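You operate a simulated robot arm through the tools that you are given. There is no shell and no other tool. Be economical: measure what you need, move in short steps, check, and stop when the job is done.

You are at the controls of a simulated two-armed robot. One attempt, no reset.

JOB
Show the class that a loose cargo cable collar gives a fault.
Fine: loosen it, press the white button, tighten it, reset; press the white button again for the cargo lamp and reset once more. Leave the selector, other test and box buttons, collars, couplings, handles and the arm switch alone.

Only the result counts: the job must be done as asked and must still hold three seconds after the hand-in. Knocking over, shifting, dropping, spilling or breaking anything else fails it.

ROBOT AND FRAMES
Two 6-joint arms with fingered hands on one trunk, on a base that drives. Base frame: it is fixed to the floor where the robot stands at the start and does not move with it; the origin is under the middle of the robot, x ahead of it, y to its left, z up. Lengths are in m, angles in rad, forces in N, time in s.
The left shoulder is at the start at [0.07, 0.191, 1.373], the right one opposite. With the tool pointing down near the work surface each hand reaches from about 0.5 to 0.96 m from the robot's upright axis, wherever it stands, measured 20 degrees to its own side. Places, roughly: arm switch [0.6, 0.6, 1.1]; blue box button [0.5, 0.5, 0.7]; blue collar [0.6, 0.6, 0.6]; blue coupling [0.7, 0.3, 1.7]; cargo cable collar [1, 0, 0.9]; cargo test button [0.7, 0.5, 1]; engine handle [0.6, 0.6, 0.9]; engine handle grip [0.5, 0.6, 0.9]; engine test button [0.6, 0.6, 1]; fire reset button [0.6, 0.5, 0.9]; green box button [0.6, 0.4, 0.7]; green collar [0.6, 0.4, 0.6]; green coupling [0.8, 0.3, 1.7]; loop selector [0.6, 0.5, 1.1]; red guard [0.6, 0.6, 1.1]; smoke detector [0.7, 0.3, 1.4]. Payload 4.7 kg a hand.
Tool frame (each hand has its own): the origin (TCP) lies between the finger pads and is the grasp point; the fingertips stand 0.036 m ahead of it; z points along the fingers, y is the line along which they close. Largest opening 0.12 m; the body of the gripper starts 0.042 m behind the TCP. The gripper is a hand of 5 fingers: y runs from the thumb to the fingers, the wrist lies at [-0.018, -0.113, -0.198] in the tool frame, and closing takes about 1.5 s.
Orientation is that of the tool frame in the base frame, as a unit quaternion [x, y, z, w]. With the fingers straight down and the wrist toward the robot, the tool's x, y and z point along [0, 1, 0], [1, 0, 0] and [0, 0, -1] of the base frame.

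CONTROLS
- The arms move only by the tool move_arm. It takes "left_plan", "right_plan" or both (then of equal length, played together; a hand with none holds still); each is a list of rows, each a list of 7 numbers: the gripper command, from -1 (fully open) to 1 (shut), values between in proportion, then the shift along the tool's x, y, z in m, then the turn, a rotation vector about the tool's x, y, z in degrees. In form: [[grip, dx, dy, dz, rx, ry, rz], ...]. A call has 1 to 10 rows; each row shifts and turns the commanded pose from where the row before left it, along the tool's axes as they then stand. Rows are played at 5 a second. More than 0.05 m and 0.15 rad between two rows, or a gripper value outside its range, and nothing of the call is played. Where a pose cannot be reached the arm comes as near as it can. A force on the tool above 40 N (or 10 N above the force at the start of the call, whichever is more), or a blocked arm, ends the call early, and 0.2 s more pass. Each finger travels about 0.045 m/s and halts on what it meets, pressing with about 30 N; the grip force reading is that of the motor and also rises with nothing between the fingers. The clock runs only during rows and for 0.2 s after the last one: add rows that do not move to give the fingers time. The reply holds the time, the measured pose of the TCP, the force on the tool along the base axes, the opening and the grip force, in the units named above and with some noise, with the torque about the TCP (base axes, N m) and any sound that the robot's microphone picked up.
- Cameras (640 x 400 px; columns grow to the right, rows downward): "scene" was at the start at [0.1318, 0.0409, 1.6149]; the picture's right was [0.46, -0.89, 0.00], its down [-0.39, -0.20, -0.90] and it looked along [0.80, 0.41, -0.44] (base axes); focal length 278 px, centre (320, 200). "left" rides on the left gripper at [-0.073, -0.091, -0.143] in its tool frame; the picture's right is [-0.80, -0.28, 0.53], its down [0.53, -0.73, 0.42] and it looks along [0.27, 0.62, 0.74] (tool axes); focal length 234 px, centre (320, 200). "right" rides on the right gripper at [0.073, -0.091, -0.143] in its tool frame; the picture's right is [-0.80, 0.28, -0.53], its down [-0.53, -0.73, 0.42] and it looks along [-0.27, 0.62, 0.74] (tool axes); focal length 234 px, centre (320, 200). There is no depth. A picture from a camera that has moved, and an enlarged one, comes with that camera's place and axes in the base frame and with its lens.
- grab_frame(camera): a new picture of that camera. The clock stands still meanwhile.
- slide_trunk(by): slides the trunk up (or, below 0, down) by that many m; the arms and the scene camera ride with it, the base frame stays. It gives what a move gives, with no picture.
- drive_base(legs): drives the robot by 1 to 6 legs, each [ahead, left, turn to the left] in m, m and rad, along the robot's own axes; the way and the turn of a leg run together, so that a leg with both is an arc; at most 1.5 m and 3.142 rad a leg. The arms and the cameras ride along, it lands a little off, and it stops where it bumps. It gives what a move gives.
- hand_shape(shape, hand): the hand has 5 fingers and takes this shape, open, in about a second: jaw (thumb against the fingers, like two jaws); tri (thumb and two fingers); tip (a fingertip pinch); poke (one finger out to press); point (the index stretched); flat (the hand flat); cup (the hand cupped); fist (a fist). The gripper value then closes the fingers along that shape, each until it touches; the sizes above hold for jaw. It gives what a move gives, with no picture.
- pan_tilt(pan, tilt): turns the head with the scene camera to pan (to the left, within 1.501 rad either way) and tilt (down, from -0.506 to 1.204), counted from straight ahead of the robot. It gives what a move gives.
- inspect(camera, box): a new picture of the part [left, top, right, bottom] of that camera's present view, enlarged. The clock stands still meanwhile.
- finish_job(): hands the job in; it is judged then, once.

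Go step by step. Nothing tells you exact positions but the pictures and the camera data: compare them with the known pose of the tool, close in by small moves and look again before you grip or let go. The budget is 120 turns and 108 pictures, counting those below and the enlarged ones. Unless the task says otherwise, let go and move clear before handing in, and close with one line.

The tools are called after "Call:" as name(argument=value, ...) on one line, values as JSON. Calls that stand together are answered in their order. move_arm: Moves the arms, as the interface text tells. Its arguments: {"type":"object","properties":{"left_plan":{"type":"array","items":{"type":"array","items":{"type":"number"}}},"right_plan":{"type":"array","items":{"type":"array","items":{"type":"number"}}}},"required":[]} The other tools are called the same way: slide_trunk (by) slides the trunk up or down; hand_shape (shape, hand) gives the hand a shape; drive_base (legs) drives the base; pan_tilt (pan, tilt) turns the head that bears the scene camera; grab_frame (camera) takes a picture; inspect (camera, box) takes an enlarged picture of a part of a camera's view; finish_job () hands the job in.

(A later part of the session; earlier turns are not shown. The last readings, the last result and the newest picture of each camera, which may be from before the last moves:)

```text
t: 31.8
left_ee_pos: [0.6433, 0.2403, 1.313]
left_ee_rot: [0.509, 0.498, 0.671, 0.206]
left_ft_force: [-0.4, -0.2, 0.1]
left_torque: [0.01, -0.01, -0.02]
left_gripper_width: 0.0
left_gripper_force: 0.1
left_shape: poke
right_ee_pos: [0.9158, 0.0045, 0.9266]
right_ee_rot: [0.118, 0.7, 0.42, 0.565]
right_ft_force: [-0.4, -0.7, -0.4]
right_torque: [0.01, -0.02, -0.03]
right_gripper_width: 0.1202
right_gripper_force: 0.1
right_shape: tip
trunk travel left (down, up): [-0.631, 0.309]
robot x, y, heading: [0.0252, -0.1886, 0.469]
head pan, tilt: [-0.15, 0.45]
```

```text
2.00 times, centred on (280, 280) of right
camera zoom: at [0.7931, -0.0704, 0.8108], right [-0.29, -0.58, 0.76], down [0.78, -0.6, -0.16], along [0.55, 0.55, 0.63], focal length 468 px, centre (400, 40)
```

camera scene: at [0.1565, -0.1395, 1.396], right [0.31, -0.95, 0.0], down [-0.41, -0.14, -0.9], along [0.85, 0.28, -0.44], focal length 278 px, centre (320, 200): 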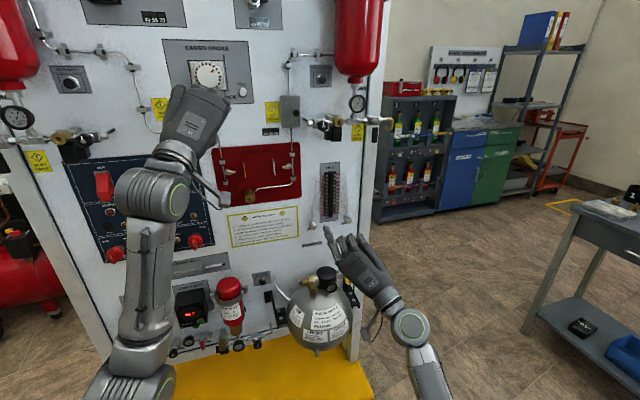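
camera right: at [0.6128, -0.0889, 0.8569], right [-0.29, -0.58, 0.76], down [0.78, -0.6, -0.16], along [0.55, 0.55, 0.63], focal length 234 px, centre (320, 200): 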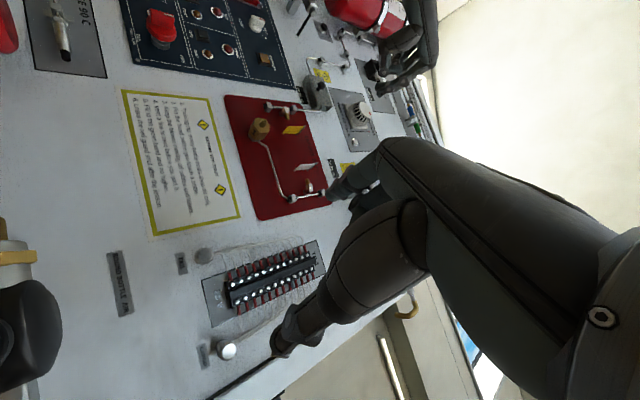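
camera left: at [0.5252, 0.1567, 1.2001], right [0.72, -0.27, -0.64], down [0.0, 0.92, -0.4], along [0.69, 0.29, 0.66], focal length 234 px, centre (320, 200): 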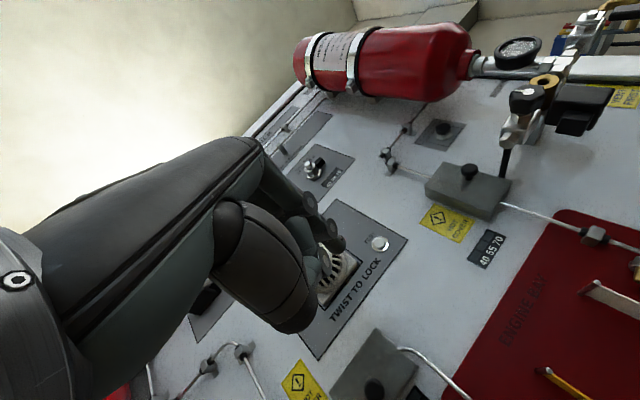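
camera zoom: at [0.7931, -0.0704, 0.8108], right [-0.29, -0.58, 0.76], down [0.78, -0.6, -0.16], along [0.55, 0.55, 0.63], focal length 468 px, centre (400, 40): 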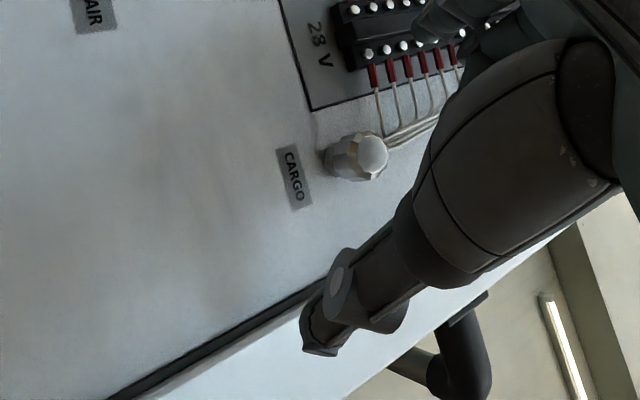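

The collar's front is right at the fingertip plane. I'll half-close first so the open index clears TB 1, then check the gap around the collar.

Call:
move_arm(right_plan=[[0, 0, 0, 0, 0, 0, 0], [0, 0, 0, 0, 0, 0, 0], [0, 0, 0, 0, 0, 0, 0], [0, 0, 0, 0, 0, 0, 0], [0, 0, 0, 0, 0, 0, 0]])

Call:
inspect(camera="scene", box=[300, 160, 390, 250])

Call:
inspect(camera="right", box=[220, 180, 360, 320])

```text
t: 33.0
left_ee_pos: [0.644, 0.2413, 1.312]
left_ee_rot: [0.508, 0.498, 0.672, 0.206]
left_ft_force: [0.0, 0.0, 0.5]
left_torque: [0.03, 0.0, 0.0]
left_gripper_width: 0.0
left_gripper_force: 0.1
left_shape: poke
right_ee_pos: [0.9163, 0.0039, 0.9265]
right_ee_rot: [0.118, 0.7, 0.42, 0.565]
right_ft_force: [-0.5, -0.3, -0.6]
right_torque: [0.03, -0.02, -0.01]
right_gripper_width: 0.0611
right_gripper_force: 0.0
right_shape: tip
trunk travel left (down, up): [-0.631, 0.309]
robot x, y, heading: [0.0276, -0.1869, 0.473]
head pan, tilt: [-0.15, 0.45]
```

```text
4.44 times, centred on (345, 205) of scene
camera zoom: at [0.1566, -0.1396, 1.3959], right [0.31, -0.95, 0.0], down [-0.41, -0.14, -0.9], along [0.85, 0.28, -0.44], focal length 1235 px, centre (209, 178)
```

zoom: 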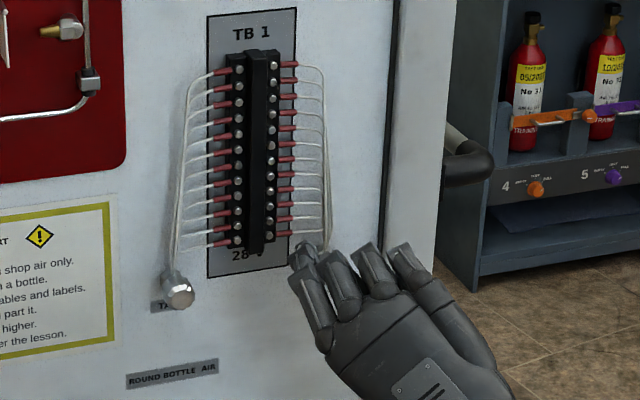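

```text
2.86 times, centred on (290, 250) of right
camera zoom: at [0.793, -0.0703, 0.8105], right [-0.29, -0.58, 0.76], down [0.78, -0.6, -0.16], along [0.55, 0.55, 0.63], focal length 669 px, centre (406, 57)
```

zoom: 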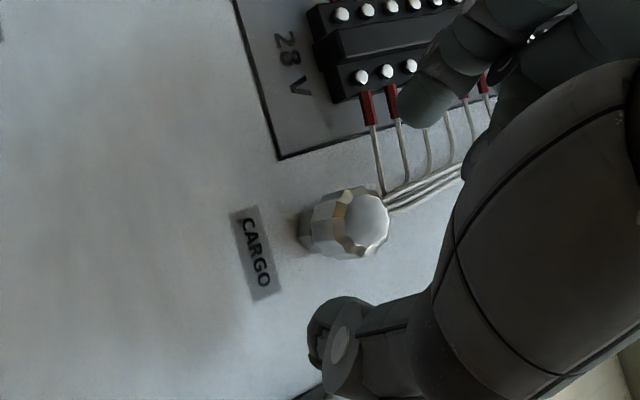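

Thumb and index straddle the collar nicely. I'll roll the hand about 26° further so the index comes in from the left, clear of the wires, then advance to overlap the collar.

Call:
move_arm(right_plan=[[0, 0, 0, 0, 0, 0, -6.5], [0, 0, 0, 0, 0, 0, -6.5], [0, 0, 0, 0, 0, 0, -6.5], [0, 0, 0, 0, 0, 0, -6.5], [0, 0, 0, 0, 0, 0, 0]])

Call:
inspect(camera="right", box=[220, 180, 360, 320])

Call:
inspect(camera="scene", box=[300, 160, 390, 250])

```text
t: 34.2
left_ee_pos: [0.6444, 0.2429, 1.3133]
left_ee_rot: [0.509, 0.498, 0.671, 0.206]
left_ft_force: [0.4, -0.3, -0.5]
left_torque: [0.0, 0.0, 0.01]
left_gripper_width: 0.0
left_gripper_force: 0.0
left_shape: poke
right_ee_pos: [0.9165, 0.0082, 0.926]
right_ee_rot: [-0.041, 0.707, 0.283, 0.647]
right_ft_force: [-0.4, -0.5, 0.2]
right_torque: [0.01, 0.02, -0.02]
right_gripper_width: 0.0604
right_gripper_force: 0.0
right_shape: tip
trunk travel left (down, up): [-0.631, 0.309]
robot x, y, heading: [0.026, -0.1852, 0.469]
head pan, tilt: [-0.15, 0.45]
```

```text
2.86 times, centred on (290, 250) of right
camera zoom: at [0.8159, -0.111, 0.8249], right [-0.46, -0.25, 0.85], down [0.77, -0.59, 0.24], along [0.44, 0.77, 0.46], focal length 669 px, centre (406, 57)
```

zoom: 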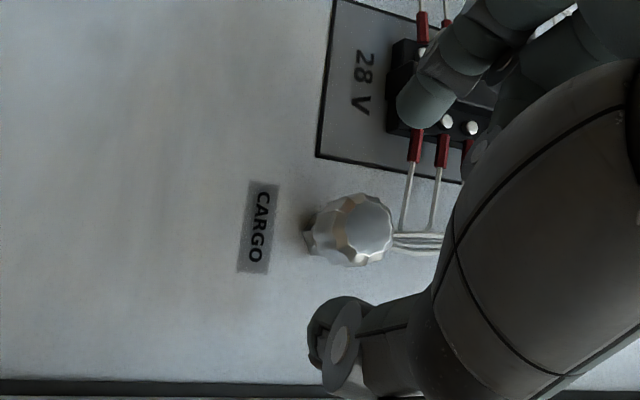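

```text
4.44 times, centred on (345, 205) of scene
camera zoom: at [0.1567, -0.1396, 1.3959], right [0.31, -0.95, 0.0], down [-0.41, -0.14, -0.9], along [0.85, 0.28, -0.44], focal length 1235 px, centre (209, 178)
```

zoom: 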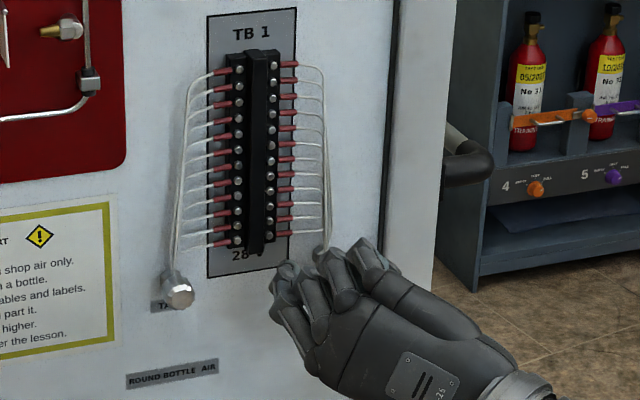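

The wires are now perpendicular to the pinch line. I'll advance 16 mm and close.

Call:
move_arm(right_plan=[[0, 0, 0, 0.008, 0, 0, 0], [0, 0, 0, 0.008, 0, 0, 0], [0.3, 0, 0, 0, 0, 0, 0], [0.4, 0, 0, 0, 0, 0, 0], [0.5, 0, 0, 0, 0, 0, 0], [0.6, 0, 0, 0, 0, 0, 0], [0.6, 0, 0, 0, 0, 0, 0]])

Call:
inspect(camera="right", box=[220, 180, 360, 320])

```text
t: 35.8
left_ee_pos: [0.6444, 0.241, 1.3113]
left_ee_rot: [0.51, 0.498, 0.67, 0.207]
left_ft_force: [-0.3, -1.2, -0.3]
left_torque: [-0.01, 0.01, -0.02]
left_gripper_width: 0.0
left_gripper_force: 0.0
left_shape: poke
right_ee_pos: [0.9316, 0.0154, 0.9238]
right_ee_rot: [-0.041, 0.706, 0.283, 0.648]
right_ft_force: [1.2, -1.0, 0.4]
right_torque: [0.0, -0.01, -0.04]
right_gripper_width: 0.0245
right_gripper_force: 0.1
right_shape: tip
trunk travel left (down, up): [-0.631, 0.309]
robot x, y, heading: [0.0218, -0.1923, 0.468]
head pan, tilt: [-0.15, 0.45]
```

```text
2.86 times, centred on (290, 250) of right
camera zoom: at [0.8306, -0.103, 0.8247], right [-0.46, -0.25, 0.85], down [0.77, -0.59, 0.24], along [0.44, 0.77, 0.46], focal length 669 px, centre (406, 57)
```

zoom: 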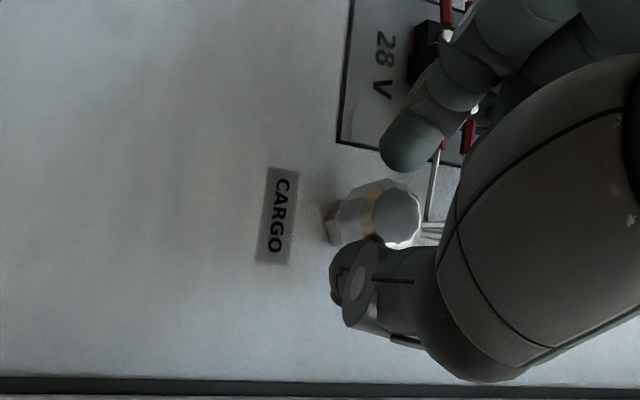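

Call:
move_arm(right_plan=[[0.6, 0, -0.003, 0, 0, 0, 0], [0.7, 0, 0, 0, 0, 0, 0], [0.8, 0, 0, 0, 0, 0, 0], [0.9, 0, 0, 0, 0, 0, 0], [1, 0, 0, 0, 0, 0, 0], [1, 0, 0, 0, 0, 0, 0], [1, 0, 0, 0, 0, 0, 0]])

Call:
inspect(camera="right", box=[220, 180, 360, 320])

```text
t: 37.4
left_ee_pos: [0.6441, 0.2413, 1.3121]
left_ee_rot: [0.509, 0.498, 0.671, 0.207]
left_ft_force: [0.4, 0.0, -0.8]
left_torque: [-0.01, 0.0, -0.04]
left_gripper_width: 0.0001
left_gripper_force: 0.0
left_shape: poke
right_ee_pos: [0.9339, 0.0126, 0.9239]
right_ee_rot: [-0.041, 0.706, 0.283, 0.648]
right_ft_force: [-0.4, 2.1, -0.7]
right_torque: [0.06, -0.02, 0.11]
right_gripper_width: 0.016
right_gripper_force: 29.7
right_shape: tip
trunk travel left (down, up): [-0.631, 0.309]
robot x, y, heading: [0.0227, -0.1911, 0.468]
head pan, tilt: [-0.15, 0.45]
```

```text
2.86 times, centred on (290, 250) of right
camera zoom: at [0.832, -0.1054, 0.8237], right [-0.46, -0.25, 0.85], down [0.77, -0.59, 0.24], along [0.44, 0.77, 0.46], focal length 669 px, centre (406, 57)
```

zoom: 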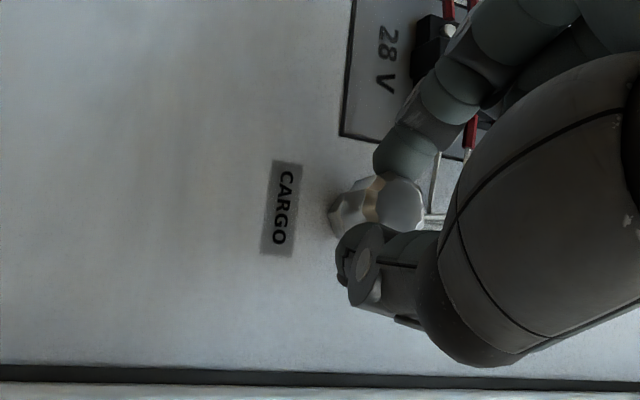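

Gripped with low side force. I'll turn counter-clockwise (as seen from the front) to loosen, in a first part.

Call:
move_arm(right_plan=[[1, 0, 0, 0, 0, 0, -7], [1, 0, 0, 0, 0, 0, -7], [1, 0, 0, 0, 0, 0, -7], [1, 0, 0, 0, 0, 0, -7], [1, 0, 0, 0, 0, 0, 0]])

Call:
inspect(camera="right", box=[220, 180, 360, 320])

```text
t: 38.6
left_ee_pos: [0.6448, 0.2406, 1.3126]
left_ee_rot: [0.509, 0.498, 0.671, 0.206]
left_ft_force: [-0.4, -0.5, 0.6]
left_torque: [0.02, -0.02, 0.01]
left_gripper_width: 0.0
left_gripper_force: 0.0
left_shape: poke
right_ee_pos: [0.9322, 0.0126, 0.9251]
right_ee_rot: [-0.21, 0.676, 0.118, 0.697]
right_ft_force: [5.6, 2.1, 3.3]
right_torque: [0.12, -0.14, 0.1]
right_gripper_width: 0.016
right_gripper_force: 30.2
right_shape: tip
trunk travel left (down, up): [-0.631, 0.309]
robot x, y, heading: [0.0238, -0.1899, 0.47]
head pan, tilt: [-0.15, 0.45]
```

```text
2.86 times, centred on (290, 250) of right
camera zoom: at [0.8502, -0.1415, 0.8643], right [-0.64, 0.11, 0.76], down [0.67, -0.39, 0.63], along [0.36, 0.91, 0.18], focal length 669 px, centre (406, 57)
```

zoom: 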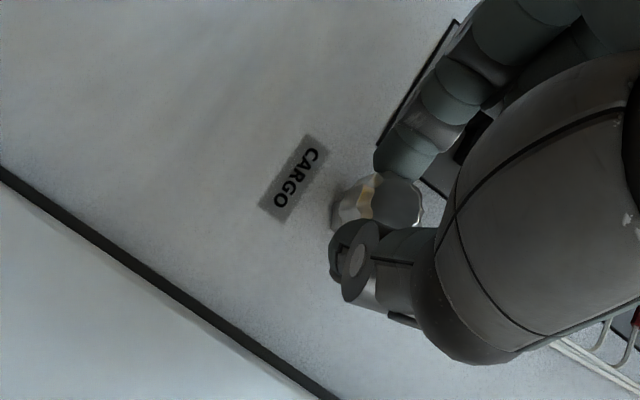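

The facets keep their place relative to my fingers, so the collar appears to turn with the hand. I'll continue.

Call:
move_arm(right_plan=[[1, 0, 0, 0, 0, 0, -7], [1, 0, 0, 0, 0, 0, -7], [1, 0, 0, 0, 0, 0, -7], [1, 0, 0, 0, 0, 0, -7], [1, 0, 0, 0, 0, 0, -7], [1, 0, 0, 0, 0, 0, 0]])

Call:
inspect(camera="right", box=[220, 180, 360, 320])

Call:
inspect(camera="scene", box=[180, 120, 400, 260])

```text
t: 40.0
left_ee_pos: [0.6445, 0.2417, 1.3131]
left_ee_rot: [0.508, 0.499, 0.671, 0.206]
left_ft_force: [-0.1, 0.1, 0.7]
left_torque: [-0.02, 0.01, -0.02]
left_gripper_width: 0.0
left_gripper_force: 0.0
left_shape: poke
right_ee_pos: [0.933, 0.0117, 0.9236]
right_ee_rot: [-0.404, 0.58, -0.099, 0.7]
right_ft_force: [10.3, -1.1, 6.0]
right_torque: [0.25, -0.23, -0.07]
right_gripper_width: 0.0157
right_gripper_force: 29.7
right_shape: tip
trunk travel left (down, up): [-0.631, 0.309]
robot x, y, heading: [0.0245, -0.1928, 0.469]
head pan, tilt: [-0.15, 0.45]
```

```text
2.86 times, centred on (290, 250) of right
camera zoom: at [0.8577, -0.1563, 0.932], right [-0.81, 0.43, 0.4], down [0.46, 0.03, 0.89], along [0.37, 0.9, -0.23], focal length 669 px, centre (406, 57)
```

zoom: 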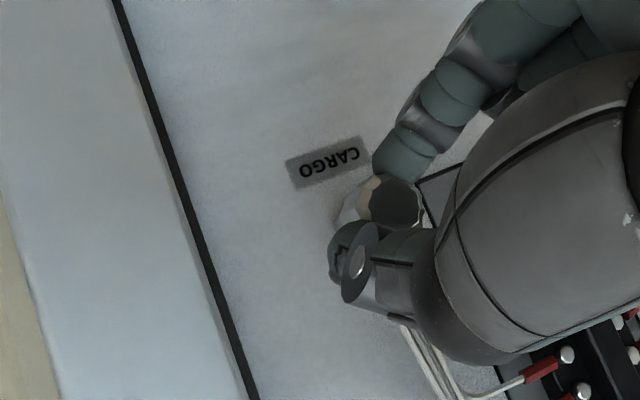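

```text
2.86 times, centred on (290, 190) of scene
camera zoom: at [0.1572, -0.14, 1.3959], right [0.31, -0.95, 0.0], down [-0.41, -0.14, -0.9], along [0.85, 0.28, -0.44], focal length 794 px, centre (406, 229)
```

zoom: 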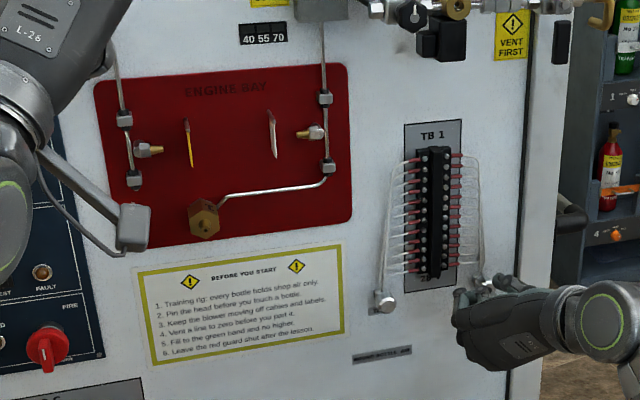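

The collar has followed 63° so far with modest force. I'll keep loosening.

Call:
move_arm(right_plan=[[1, 0, 0, 0, 0, 0, -7], [1, 0, 0, 0, 0, 0, -7], [1, 0, 0, 0, 0, 0, -7], [1, 0, 0, 0, 0, 0, -7], [1, 0, 0, 0, 0, 0, 0]])

Call:
inspect(camera="right", box=[220, 180, 360, 320])

```text
t: 41.2
left_ee_pos: [0.6442, 0.2404, 1.3135]
left_ee_rot: [0.508, 0.499, 0.671, 0.206]
left_ft_force: [0.2, 0.4, -0.4]
left_torque: [0.0, 0.01, 0.02]
left_gripper_width: 0.0
left_gripper_force: 0.1
left_shape: poke
right_ee_pos: [0.9331, 0.0126, 0.9235]
right_ee_rot: [-0.532, 0.467, -0.265, 0.655]
right_ft_force: [9.1, -1.3, 5.3]
right_torque: [0.19, -0.27, -0.06]
right_gripper_width: 0.0155
right_gripper_force: 29.8
right_shape: tip
trunk travel left (down, up): [-0.631, 0.309]
robot x, y, heading: [0.0245, -0.1889, 0.469]
head pan, tilt: [-0.15, 0.45]
```

```text
2.86 times, centred on (290, 250) of right
camera zoom: at [0.8497, -0.1402, 0.9862], right [-0.85, 0.52, 0.0], down [0.26, 0.42, 0.87], along [0.45, 0.74, -0.5], focal length 669 px, centre (406, 57)
```

zoom: 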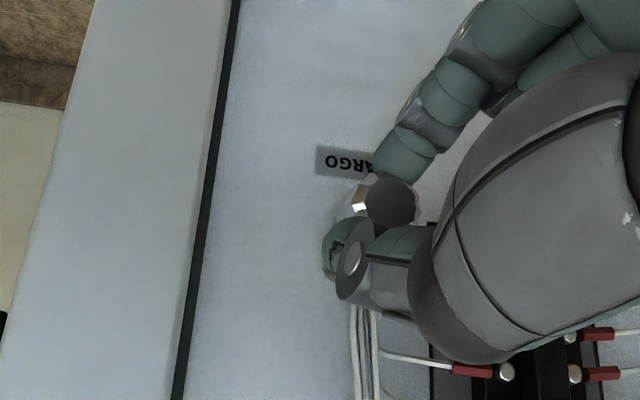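

Call:
move_arm(right_plan=[[1, 0, 0, 0, 0, 0, -7], [1, 0, 0, 0, 0, 0, -7], [1, 0, 0, 0, 0, 0, -7], [1, 0, 0, 0, 0, 0, -7], [1, 0, 0, 0, 0, 0, 0]])

Call:
inspect(camera="right", box=[220, 180, 360, 320])

```text
t: 42.4
left_ee_pos: [0.6425, 0.2413, 1.3129]
left_ee_rot: [0.509, 0.498, 0.671, 0.207]
left_ft_force: [0.9, -0.2, -0.3]
left_torque: [-0.02, 0.02, 0.02]
left_gripper_width: 0.0002
left_gripper_force: 0.1
left_shape: poke
right_ee_pos: [0.9335, 0.0124, 0.9257]
right_ee_rot: [0.629, -0.323, 0.415, -0.573]
right_ft_force: [2.1, -1.5, 6.1]
right_torque: [0.21, -0.32, 0.1]
right_gripper_width: 0.0168
right_gripper_force: 30.2
right_shape: tip
trunk travel left (down, up): [-0.631, 0.309]
robot x, y, heading: [0.0235, -0.1882, 0.466]
head pan, tilt: [-0.15, 0.45]
```

```text
2.86 times, centred on (290, 250) of right
camera zoom: at [0.8314, -0.1033, 1.0252], right [-0.81, 0.43, -0.4], down [0.09, 0.76, 0.64], along [0.58, 0.48, -0.65], focal length 669 px, centre (406, 57)
```

zoom: 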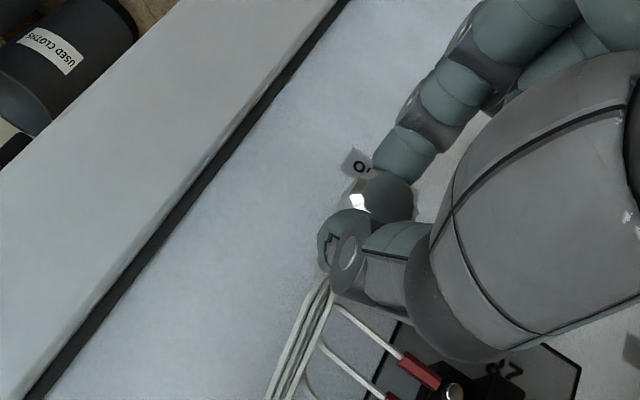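

I've turned about 119°, and the last part showed signs of slipping, so it may be at its stop. I'll release, back off and compare how the collar looks.

Call:
move_arm(right_plan=[[0.6, 0, 0, 0, 0, 0, 0], [0.3, 0, 0, 0, 0, 0, 0], [0, 0, 0, 0, 0, 0, 0], [0, 0, 0, 0, 0, 0, 0], [0, 0, 0, 0, 0, 0, 0], [0, 0, 0, -0.03, 0, 0, 0], [0, 0, 0, -0.04, 0, 0, 0], [0, 0, 0, -0.04, 0, 0, 0]])

Call:
inspect(camera="right", box=[180, 150, 400, 370])

Call:
inspect(camera="scene", box=[290, 150, 400, 260])

```text
t: 44.2
left_ee_pos: [0.6447, 0.2404, 1.313]
left_ee_rot: [0.508, 0.498, 0.672, 0.206]
left_ft_force: [-0.2, -0.3, 0.0]
left_torque: [-0.02, 0.0, 0.0]
left_gripper_width: 0.0001
left_gripper_force: 0.1
left_shape: poke
right_ee_pos: [0.8642, -0.0286, 0.9246]
right_ee_rot: [0.617, -0.346, 0.416, -0.572]
right_ft_force: [-0.9, -0.5, -0.3]
right_torque: [0.02, 0.02, -0.03]
right_gripper_width: 0.0594
right_gripper_force: 0.0
right_shape: tip
right hand out of reach, approached as far as the arm can: row 7, 8
trunk travel left (down, up): [-0.631, 0.309]
robot x, y, heading: [0.0257, -0.1894, 0.467]
head pan, tilt: [-0.15, 0.45]
```

```text
1.82 times, centred on (290, 260) of right
camera zoom: at [0.7602, -0.1434, 1.0227], right [-0.8, 0.47, -0.37], down [0.13, 0.74, 0.67], along [0.59, 0.48, -0.65], focal length 426 px, centre (374, 91)
```

zoom: 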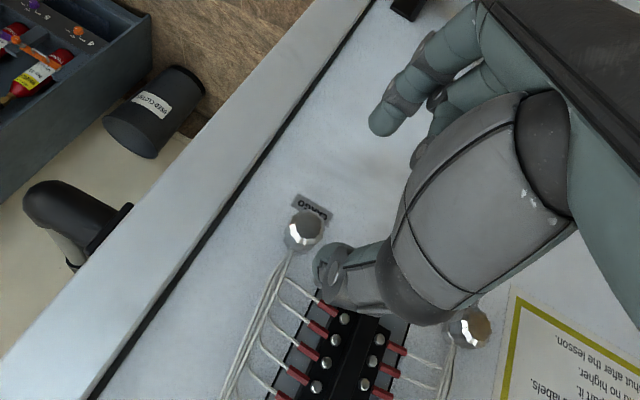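

```text
3.64 times, centred on (345, 205) of scene
camera zoom: at [0.1561, -0.1402, 1.396], right [0.31, -0.95, 0.0], down [-0.41, -0.14, -0.9], along [0.86, 0.28, -0.44], focal length 1011 px, centre (229, 182)
```

zoom: 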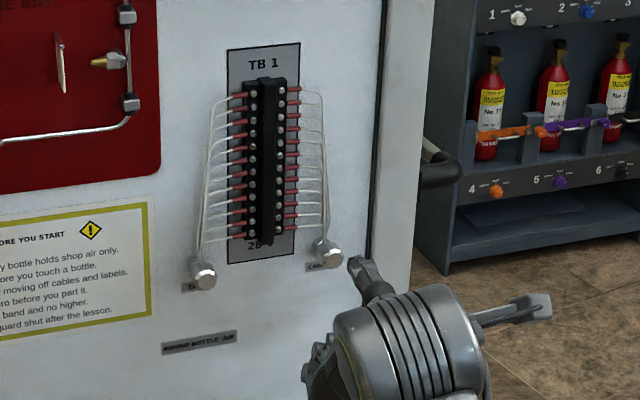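

The collar sits in place and turned freely with about 119° of loosening. I'll now bring the left fingertip in line with the white TEST button and approach partway.

Call:
move_arm(left_plan=[[-1, -0.01, 0.037, 0, 0, 0, 0], [-1, 0, 0, 0.04, 0, 0, 0], [-1, 0, 0, 0.04, 0, 0, 0], [-1, 0, 0, 0.015, 0, 0, 0], [-1, 0, 0, 0, 0, 0, 0]])

Call:
inspect(camera="left", box=[240, 160, 440, 320])

Call:
pan_tilt(pan=0.05, tilt=0.3)

Call:
grab_frame(camera="scene")

```text
t: 45.4
left_ee_pos: [0.7471, 0.2612, 1.3424]
left_ee_rot: [0.509, 0.498, 0.671, 0.207]
left_ft_force: [0.8, 0.2, 1.1]
left_torque: [0.0, 0.02, 0.04]
left_gripper_width: 0.0
left_gripper_force: 0.0
left_shape: poke
right_ee_pos: [0.8655, -0.0269, 0.923]
right_ee_rot: [0.617, -0.344, 0.415, -0.573]
right_ft_force: [-0.3, -0.5, 0.4]
right_torque: [0.0, 0.02, 0.02]
right_gripper_width: 0.0598
right_gripper_force: 0.1
right_shape: tip
trunk travel left (down, up): [-0.631, 0.309]
robot x, y, heading: [0.0244, -0.1889, 0.47]
head pan, tilt: [-0.15, 0.45]
```

```text
2.50 times, centred on (340, 240) of left
camera zoom: at [0.627, 0.1763, 1.2296], right [0.72, -0.27, -0.64], down [0.0, 0.92, -0.4], along [0.69, 0.29, 0.66], focal length 585 px, centre (270, 100)
```

zoom: 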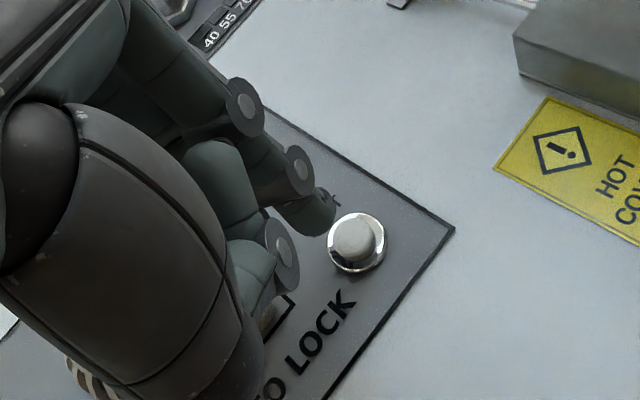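

```text
t: 46.1
left_ee_pos: [0.7452, 0.2604, 1.3422]
left_ee_rot: [0.509, 0.498, 0.671, 0.206]
left_ft_force: [0.2, 0.3, 0.3]
left_torque: [0.03, -0.02, -0.02]
left_gripper_width: 0.0
left_gripper_force: 0.1
left_shape: poke
right_ee_pos: [0.8657, -0.0275, 0.9244]
right_ee_rot: [0.617, -0.345, 0.415, -0.573]
right_ft_force: [0.9, -0.3, 0.3]
right_torque: [0.02, 0.02, 0.0]
right_gripper_width: 0.0592
right_gripper_force: 0.0
right_shape: tip
trunk travel left (down, up): [-0.631, 0.309]
robot x, y, heading: [0.0282, -0.1863, 0.47]
head pan, tilt: [0.051, 0.3]
```

```text
64 pictures are left
camera scene: at [0.1504, -0.1221, 1.4098], right [0.5, -0.87, 0.0], down [-0.26, -0.15, -0.95], along [0.83, 0.47, -0.3], focal length 278 px, centre (320, 200)
```

scene: 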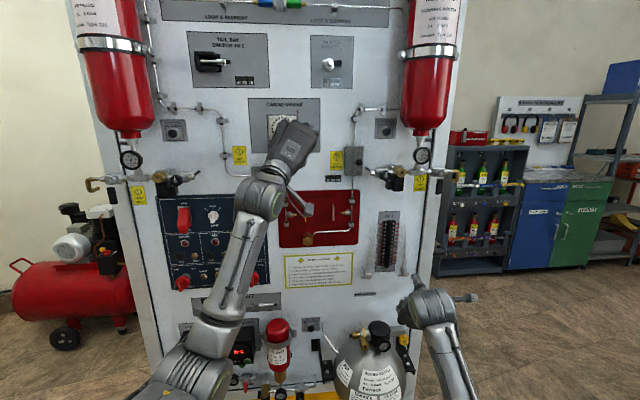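

Call:
move_arm(left_plan=[[-1, 0.006, 0.002, 0.015, 0, 0, 0], [-1, 0, 0, 0.01, 0, 0, 0], [-1, 0, 0, 0.005, 0, 0, 0], [-1, 0, 0, 0, 0, 0, 0]])

Call:
inspect(camera="left", box=[260, 180, 420, 300])

```text
t: 47.1
left_ee_pos: [0.7653, 0.2753, 1.3487]
left_ee_rot: [0.508, 0.497, 0.672, 0.207]
left_ft_force: [-8.0, -6.7, -1.4]
left_torque: [-0.04, 0.05, -0.03]
left_gripper_width: 0.0
left_gripper_force: 0.0
left_shape: poke
right_ee_pos: [0.863, -0.0283, 0.9249]
right_ee_rot: [0.616, -0.345, 0.416, -0.573]
right_ft_force: [0.0, -0.1, 0.6]
right_torque: [-0.03, -0.04, 0.01]
right_gripper_width: 0.0595
right_gripper_force: 0.1
right_shape: tip
trunk travel left (down, up): [-0.631, 0.309]
robot x, y, heading: [0.0233, -0.1884, 0.47]
head pan, tilt: [0.051, 0.3]
heard: click
```

```text
3.33 times, centred on (340, 240) of left
camera zoom: at [0.6477, 0.1918, 1.2359], right [0.72, -0.27, -0.63], down [0.0, 0.92, -0.4], along [0.69, 0.29, 0.66], focal length 781 px, centre (253, 67)
```

zoom: 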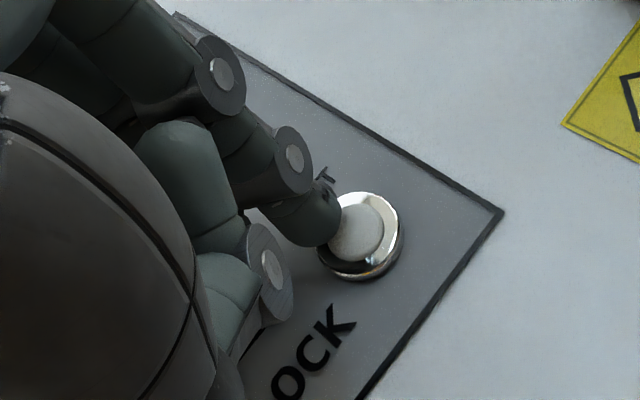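

A click was heard with about 10 N, so the button is pressed. I'll hold briefly, back off and check the lamps.

Call:
move_arm(left_plan=[[-1, 0, 0, 0, 0, 0, 0], [-1, 0, 0, 0, 0, 0, 0], [-1, 0, 0, -0.03, 0, 0, 0], [-1, 0, 0, -0.03, 0, 0, 0], [-1, 0, 0, -0.04, 0, 0, 0], [-1, 0, 0, -0.02, 0, 0, 0]])

Call:
inspect(camera="scene", box=[160, 180, 300, 300])

Call:
grab_frame(camera="right")

```text
t: 48.5
left_ee_pos: [0.6589, 0.2209, 1.3481]
left_ee_rot: [0.508, 0.499, 0.671, 0.206]
left_ft_force: [-0.4, -0.2, 0.5]
left_torque: [-0.05, 0.02, 0.0]
left_gripper_width: 0.0
left_gripper_force: 0.1
left_shape: poke
right_ee_pos: [0.8648, -0.0278, 0.9245]
right_ee_rot: [0.617, -0.345, 0.415, -0.573]
right_ft_force: [-0.6, -1.2, 0.3]
right_torque: [0.03, -0.02, -0.02]
right_gripper_width: 0.0592
right_gripper_force: 0.0
right_shape: tip
trunk travel left (down, up): [-0.631, 0.309]
robot x, y, heading: [0.0235, -0.1898, 0.465]
head pan, tilt: [0.051, 0.3]
```

```text
3.33 times, centred on (230, 240) of scene
camera zoom: at [0.15, -0.1225, 1.4099], right [0.5, -0.87, 0.0], down [-0.26, -0.15, -0.96], along [0.83, 0.47, -0.3], focal length 926 px, centre (620, 67)
```

zoom: 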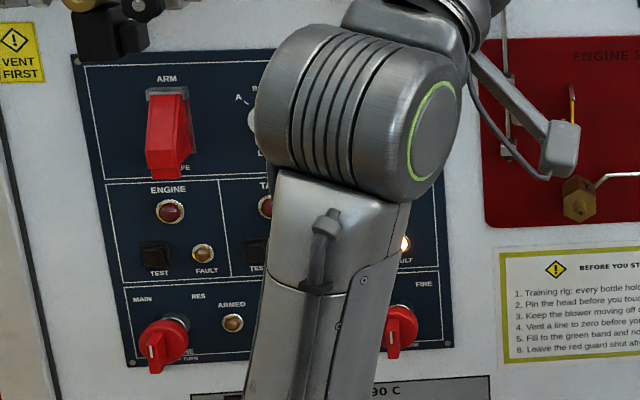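

```text
61 pictures are left
camera right: at [0.7605, -0.143, 1.0228], right [-0.8, 0.47, -0.37], down [0.13, 0.74, 0.67], along [0.59, 0.48, -0.65], focal length 234 px, centre (320, 200)
```

right: 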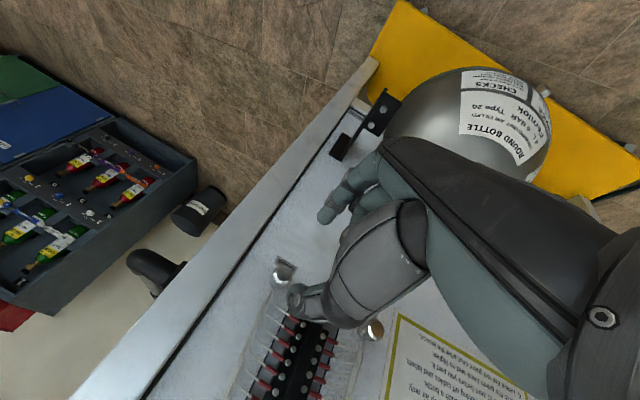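

The cargo FAULT lamp is lit, so the loose collar gave its fault. Now I'll re-grip the collar where I let it go and tighten it.

Call:
move_arm(right_plan=[[0, 0, 0, 0.04, 0, 0, 0], [0, 0, 0, 0.04, 0, 0, 0], [0, 0, 0, 0.02, 0, 0, 0], [0, 0, 0, 0.01, 0, 0, 0], [0, 0, 0, 0, 0, 0, 0]])

Call:
inspect(camera="right", box=[220, 180, 360, 320])

```text
t: 49.3
left_ee_pos: [0.66, 0.2205, 1.3473]
left_ee_rot: [0.51, 0.497, 0.671, 0.207]
left_ft_force: [1.5, 0.3, 0.4]
left_torque: [0.01, 0.01, -0.04]
left_gripper_width: 0.0
left_gripper_force: 0.1
left_shape: poke
right_ee_pos: [0.9514, 0.0181, 0.9247]
right_ee_rot: [0.63, -0.326, 0.415, -0.57]
right_ft_force: [-17.7, -12.2, 1.5]
right_torque: [0.52, -0.8, 0.19]
right_gripper_width: 0.0609
right_gripper_force: 0.1
right_shape: tip
right hand out of reach, approached as far as the arm can: row 1
trunk travel left (down, up): [-0.631, 0.309]
robot x, y, heading: [0.0214, -0.1902, 0.473]
head pan, tilt: [0.051, 0.3]
stopped in row 3 (right hand): the force on the tool passed its limit at 62 N (the readings are from after the stop); the commanded pose is now the measured one
```

```text
2.86 times, centred on (290, 250) of right
camera zoom: at [0.8503, -0.0977, 1.0256], right [-0.81, 0.44, -0.39], down [0.1, 0.76, 0.64], along [0.58, 0.48, -0.66], focal length 669 px, centre (406, 57)
```

zoom: 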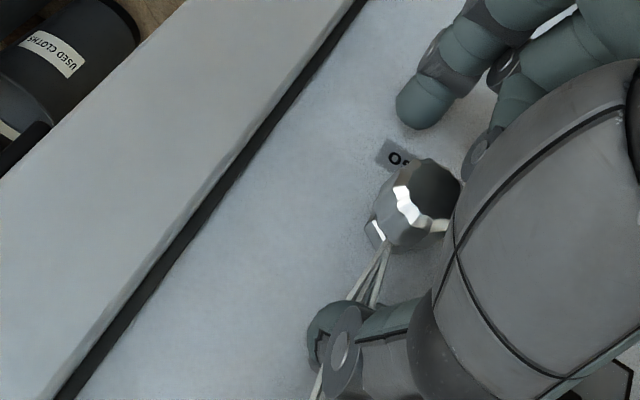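

I overshot and the fingertips touched the panel. I'll back off 18 mm to the earlier grip depth and check.

Call:
move_arm(right_plan=[[0, 0, 0, -0.01, 0, 0, 0], [0, 0, 0, -0.009, 0, 0, 0], [0, 0, 0, 0, 0, 0, 0]])

Call:
inspect(camera="right", box=[220, 180, 360, 320])

Call:
inspect(camera="scene", box=[340, 190, 460, 300])

```text
t: 50.1
left_ee_pos: [0.6602, 0.2233, 1.3466]
left_ee_rot: [0.509, 0.498, 0.671, 0.206]
left_ft_force: [-0.1, 0.1, 0.2]
left_torque: [0.0, 0.03, 0.02]
left_gripper_width: 0.0
left_gripper_force: 0.1
left_shape: poke
right_ee_pos: [0.9378, 0.0119, 0.9236]
right_ee_rot: [0.631, -0.325, 0.414, -0.57]
right_ft_force: [-0.3, 0.1, -0.7]
right_torque: [-0.02, -0.01, 0.02]
right_gripper_width: 0.0602
right_gripper_force: 0.0
right_shape: tip
trunk travel left (down, up): [-0.631, 0.309]
robot x, y, heading: [0.0282, -0.1901, 0.465]
head pan, tilt: [0.051, 0.3]
```

```text
2.86 times, centred on (290, 250) of right
camera zoom: at [0.8351, -0.1039, 1.0248], right [-0.81, 0.44, -0.39], down [0.1, 0.76, 0.64], along [0.58, 0.48, -0.66], focal length 669 px, centre (406, 57)
```

zoom: 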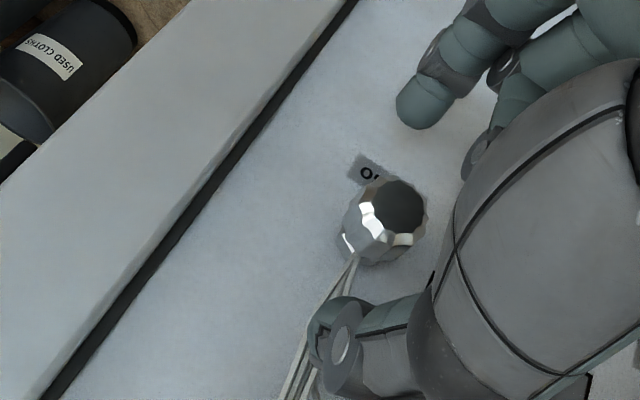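

```text
3.64 times, centred on (400, 245) of scene
camera zoom: at [0.1508, -0.1219, 1.4098], right [0.5, -0.87, 0.0], down [-0.26, -0.15, -0.96], along [0.83, 0.47, -0.3], focal length 1011 px, centre (29, 36)
```

zoom: 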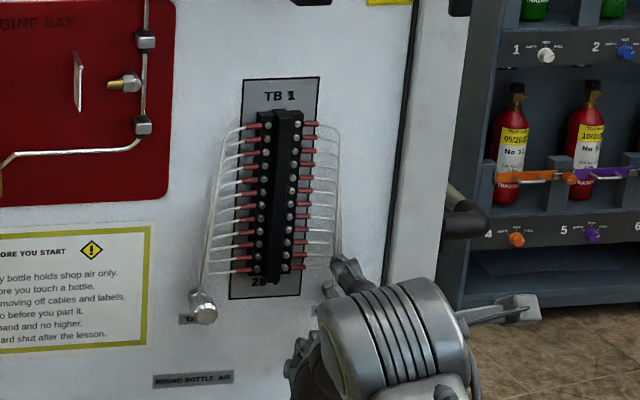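

Call:
move_arm(right_plan=[[0.4, 0, 0, 0, 0, 0, 0], [0.6, 0, 0, 0, 0, 0, 0], [0.7, 0, 0, 0, 0, 0, 0], [0.8, 0, 0, 0, 0, 0, 0], [0.9, 0, 0, 0, 0, 0, 0], [1, 0, 0, 0, 0, 0, 0], [1, 0, 0, 0, 0, 0, 0], [1, 0, 0, 0, 0, 0, 0]])

Call:
inspect(camera="right", box=[220, 180, 360, 320])

```text
t: 51.9
left_ee_pos: [0.6598, 0.2214, 1.3474]
left_ee_rot: [0.509, 0.499, 0.671, 0.206]
left_ft_force: [0.2, 0.5, -0.1]
left_torque: [-0.01, -0.02, -0.02]
left_gripper_width: 0.0
left_gripper_force: 0.0
left_shape: poke
right_ee_pos: [0.9359, 0.0115, 0.9245]
right_ee_rot: [0.63, -0.325, 0.414, -0.571]
right_ft_force: [3.9, 0.4, 4.6]
right_torque: [0.04, -0.16, -0.08]
right_gripper_width: 0.0142
right_gripper_force: 30.1
right_shape: tip
trunk travel left (down, up): [-0.631, 0.309]
robot x, y, heading: [0.0215, -0.1904, 0.465]
head pan, tilt: [0.051, 0.3]
```

```text
2.86 times, centred on (290, 250) of right
camera zoom: at [0.8349, -0.1043, 1.0258], right [-0.81, 0.44, -0.4], down [0.1, 0.76, 0.64], along [0.58, 0.48, -0.66], focal length 669 px, centre (406, 57)
```

zoom: 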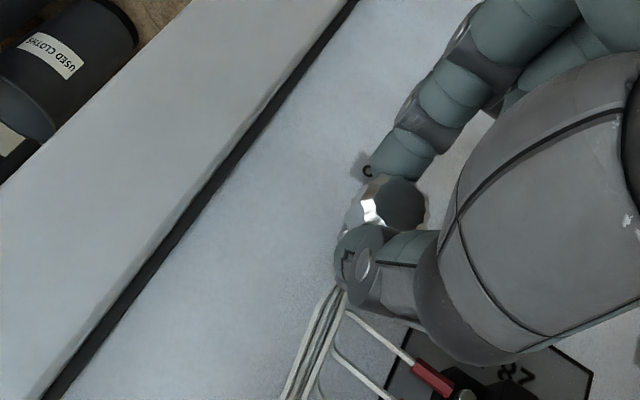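

Gripped well. I'll turn clockwise to tighten.

Call:
move_arm(right_plan=[[1, 0, 0, 0, 0, 0, 7], [1, 0, 0, 0, 0, 0, 7], [1, 0, 0, 0, 0, 0, 7], [1, 0, 0, 0, 0, 0, 7], [1, 0, 0, 0, 0, 0, 7], [1, 0, 0, 0, 0, 0, 7], [1, 0, 0, 0, 0, 0, 7], [1, 0, 0, 0, 0, 0, 7], [1, 0, 0, 0, 0, 0, 7]])

Call:
inspect(camera="right", box=[220, 180, 360, 320])

```text
t: 53.9
left_ee_pos: [0.6619, 0.2225, 1.3468]
left_ee_rot: [0.51, 0.498, 0.67, 0.207]
left_ft_force: [-0.7, -0.7, 0.4]
left_torque: [-0.03, 0.01, -0.02]
left_gripper_width: 0.0
left_gripper_force: 0.0
left_shape: poke
right_ee_pos: [0.9372, 0.0114, 0.9212]
right_ee_rot: [-0.367, 0.609, -0.056, 0.701]
right_ft_force: [2.7, 5.8, -3.5]
right_torque: [-0.3, 0.34, 0.3]
right_gripper_width: 0.0135
right_gripper_force: 30.5
right_shape: tip
trunk travel left (down, up): [-0.631, 0.309]
robot x, y, heading: [0.0254, -0.1909, 0.466]
head pan, tilt: [0.051, 0.3]
```

```text
2.86 times, centred on (290, 250) of right
camera zoom: at [0.8608, -0.1565, 0.9161], right [-0.78, 0.39, 0.5], down [0.52, -0.06, 0.85], along [0.36, 0.92, -0.15], focal length 669 px, centre (406, 57)
```

zoom: 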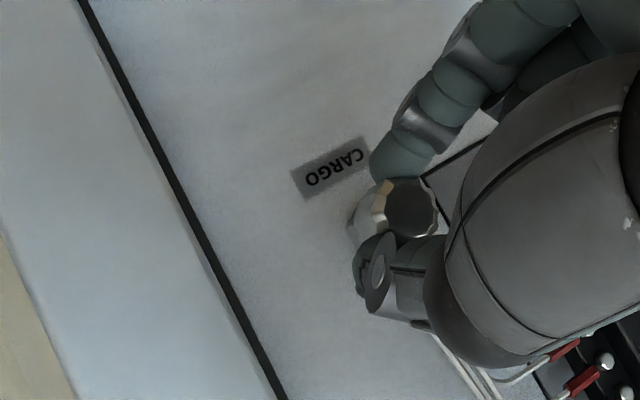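

Call:
move_arm(right_plan=[[1, 0, 0, 0, 0, 0, 7], [1, 0, 0, 0, 0, 0, 7], [1, 0, 0, 0, 0, 0, 7], [1, 0, 0, 0, 0, 0, 7], [1, 0, 0, 0, 0, 0, 7], [1, 0, 0, 0, 0, 0, 7], [1, 0, 0, 0, 0, 0, 7]])

Call:
inspect(camera="right", box=[220, 180, 360, 320])

```text
t: 55.5
left_ee_pos: [0.6603, 0.2241, 1.3464]
left_ee_rot: [0.509, 0.499, 0.67, 0.207]
left_ft_force: [0.7, 0.5, -0.2]
left_torque: [-0.01, 0.02, -0.02]
left_gripper_width: 0.0001
left_gripper_force: 0.1
left_shape: poke
right_ee_pos: [0.935, 0.014, 0.9229]
right_ee_rot: [-0.084, 0.704, 0.242, 0.662]
right_ft_force: [-14.9, 14.1, -10.5]
right_torque: [-0.36, 0.15, 1.05]
right_gripper_width: 0.0136
right_gripper_force: 29.3
right_shape: tip
trunk travel left (down, up): [-0.631, 0.309]
robot x, y, heading: [0.0254, -0.1892, 0.467]
head pan, tilt: [0.051, 0.3]
```

```text
2.86 times, centred on (290, 250) of right
camera zoom: at [0.8395, -0.1157, 0.8316], right [-0.5, -0.16, 0.85], down [0.76, -0.55, 0.35], along [0.42, 0.82, 0.4], focal length 669 px, centre (406, 57)
```

zoom: 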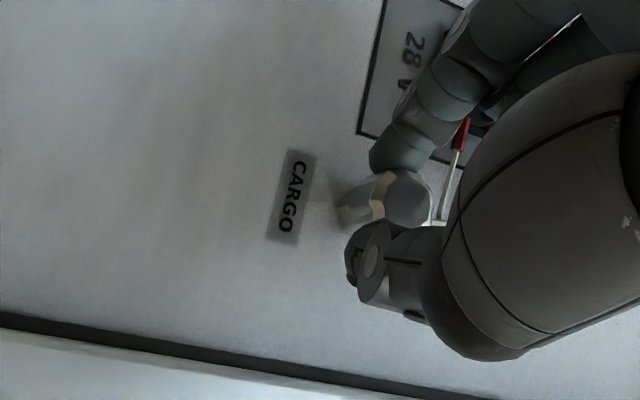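

Resistance is building near the original angle. I'll go a little further to seat it firmly.

Call:
move_arm(right_plan=[[1, 0, 0, 0, 0, 0, 5], [1, 0, 0, 0, 0, 0, 5], [1, 0, 0, 0, 0, 0, 5], [1, 0, 0, 0, 0, 0, 5], [1, 0, 0, 0, 0, 0, 0]])

Call:
inspect(camera="right", box=[220, 180, 360, 320])

```text
t: 56.7
left_ee_pos: [0.6598, 0.2251, 1.3468]
left_ee_rot: [0.508, 0.5, 0.67, 0.207]
left_ft_force: [-0.8, 0.1, 0.7]
left_torque: [-0.03, 0.01, 0.0]
left_gripper_width: 0.0
left_gripper_force: 0.0
left_shape: poke
right_ee_pos: [0.9339, 0.014, 0.9231]
right_ee_rot: [0.039, 0.709, 0.352, 0.61]
right_ft_force: [-19.1, 20.2, -14.8]
right_torque: [-0.46, 0.24, 1.21]
right_gripper_width: 0.0143
right_gripper_force: 30.4
right_shape: tip
trunk travel left (down, up): [-0.631, 0.309]
robot x, y, heading: [0.0247, -0.1914, 0.469]
head pan, tilt: [0.051, 0.3]
```

```text
2.86 times, centred on (290, 250) of right
camera zoom: at [0.8229, -0.0826, 0.8122], right [-0.37, -0.42, 0.83], down [0.79, -0.62, 0.04], along [0.49, 0.67, 0.56], focal length 669 px, centre (406, 57)
```

zoom: 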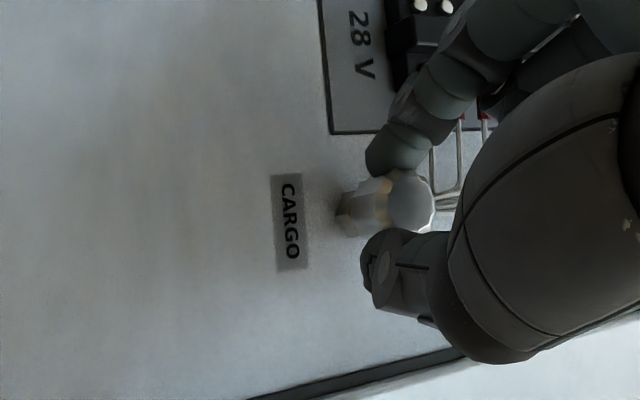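

I've turned 132°, with side force from a slightly off-axis grip. I'll release, wind the hand back and take a second bite to be sure the collar is tight.

Call:
move_arm(right_plan=[[0.6, 0, 0, 0, 0, 0, 0], [0.3, 0, 0, 0, 0, 0, 0], [0, 0, 0, 0, 0, 0, 0], [0, 0, 0, 0, 0, 0, 0], [0, 0, 0, 0, 0, 0, -8], [0, 0, 0, 0, 0, 0, -8], [0, 0, 0, 0, 0, 0, -8], [0, 0, 0, 0, 0, 0, -8], [0, 0, 0, 0, 0, 0, -8], [0, 0, 0, 0, 0, 0, -8]])

Call:
inspect(camera="right", box=[220, 180, 360, 320])

```text
t: 58.9
left_ee_pos: [0.6606, 0.2215, 1.3476]
left_ee_rot: [0.509, 0.498, 0.671, 0.207]
left_ft_force: [-0.3, -0.2, -0.3]
left_torque: [0.03, 0.0, -0.01]
left_gripper_width: 0.0004
left_gripper_force: 0.1
left_shape: poke
right_ee_pos: [0.9351, 0.01, 0.9247]
right_ee_rot: [-0.251, 0.663, 0.072, 0.701]
right_ft_force: [0.2, 0.1, 0.3]
right_torque: [0.02, 0.0, 0.02]
right_gripper_width: 0.0597
right_gripper_force: 0.1
right_shape: tip
trunk travel left (down, up): [-0.631, 0.309]
robot x, y, heading: [0.0278, -0.1912, 0.47]
head pan, tilt: [0.051, 0.3]
```

```text
2.86 times, centred on (290, 250) of right
camera zoom: at [0.855, -0.1482, 0.8774], right [-0.68, 0.19, 0.71], down [0.64, -0.32, 0.7], along [0.36, 0.93, 0.09], focal length 669 px, centre (406, 57)
```

zoom: 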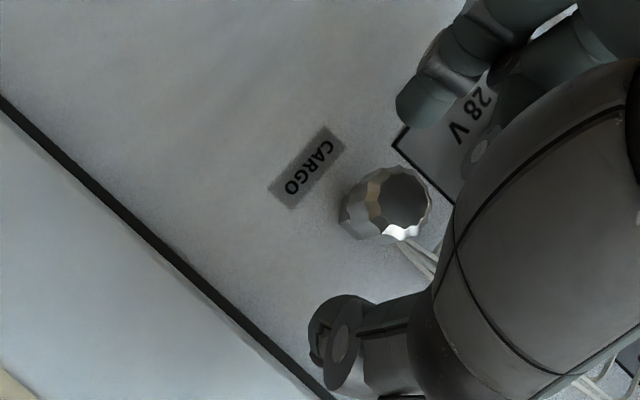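

Call:
move_arm(right_plan=[[0.4, 0.001, -0.003, 0, 0, 0, 0], [0.6, 0, 0, 0, 0, 0, 0], [0.7, 0, 0, 0, 0, 0, 0], [0.8, 0, 0, 0, 0, 0, 0], [0.9, 0, 0, 0, 0, 0, 0], [1, 0, 0, 0, 0, 0, 0], [1, 0, 0, 0, 0, 0, 0], [1, 0, 0, 0, 0, 0, 0]])

Call:
move_arm(right_plan=[[1, 0, 0, 0, 0, 0, 6], [1, 0, 0, 0, 0, 0, 6], [1, 0, 0, 0, 0, 0, 6], [1, 0, 0, 0, 0, 0, 0]])

Call:
inspect(camera="right", box=[220, 180, 360, 320])

```text
t: 60.7
left_ee_pos: [0.6612, 0.2224, 1.3469]
left_ee_rot: [0.509, 0.498, 0.67, 0.206]
left_ft_force: [0.0, 0.4, 0.0]
left_torque: [-0.01, 0.03, -0.03]
left_gripper_width: 0.0001
left_gripper_force: 0.1
left_shape: poke
right_ee_pos: [0.9383, 0.0107, 0.9217]
right_ee_rot: [-0.25, 0.665, 0.074, 0.7]
right_ft_force: [-2.8, 3.8, -5.5]
right_torque: [-0.12, 0.17, 0.3]
right_gripper_width: 0.0129
right_gripper_force: 29.6
right_shape: tip
trunk travel left (down, up): [-0.631, 0.309]
robot x, y, heading: [0.0212, -0.1915, 0.468]
head pan, tilt: [0.051, 0.3]
```

```text
t: 61.7
left_ee_pos: [0.6624, 0.2224, 1.347]
left_ee_rot: [0.508, 0.5, 0.67, 0.206]
left_ft_force: [0.0, 0.1, 0.0]
left_torque: [-0.04, -0.01, 0.0]
left_gripper_width: 0.0001
left_gripper_force: 0.0
left_shape: poke
right_ee_pos: [0.9386, 0.0095, 0.9194]
right_ee_rot: [-0.145, 0.696, 0.183, 0.679]
right_ft_force: [-11.1, 4.7, -18.7]
right_torque: [-0.5, 0.33, 0.6]
right_gripper_width: 0.0132
right_gripper_force: 30.1
right_shape: tip
trunk travel left (down, up): [-0.631, 0.309]
robot x, y, heading: [0.0261, -0.1923, 0.469]
head pan, tilt: [0.051, 0.3]
```

```text
2.86 times, centred on (290, 250) of right
camera zoom: at [0.8482, -0.1325, 0.8427], right [-0.56, -0.02, 0.82], down [0.73, -0.49, 0.48], along [0.39, 0.87, 0.29], focal length 669 px, centre (406, 57)
```

zoom: 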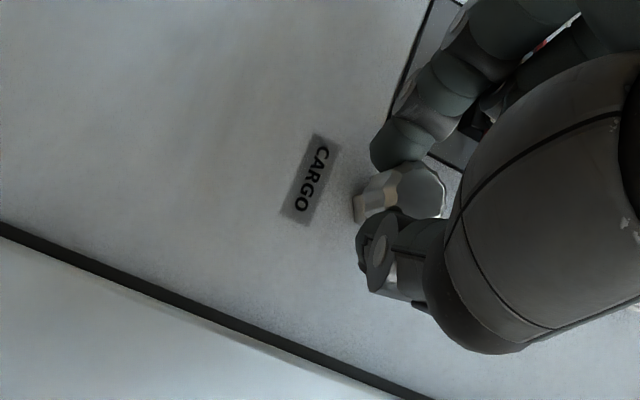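

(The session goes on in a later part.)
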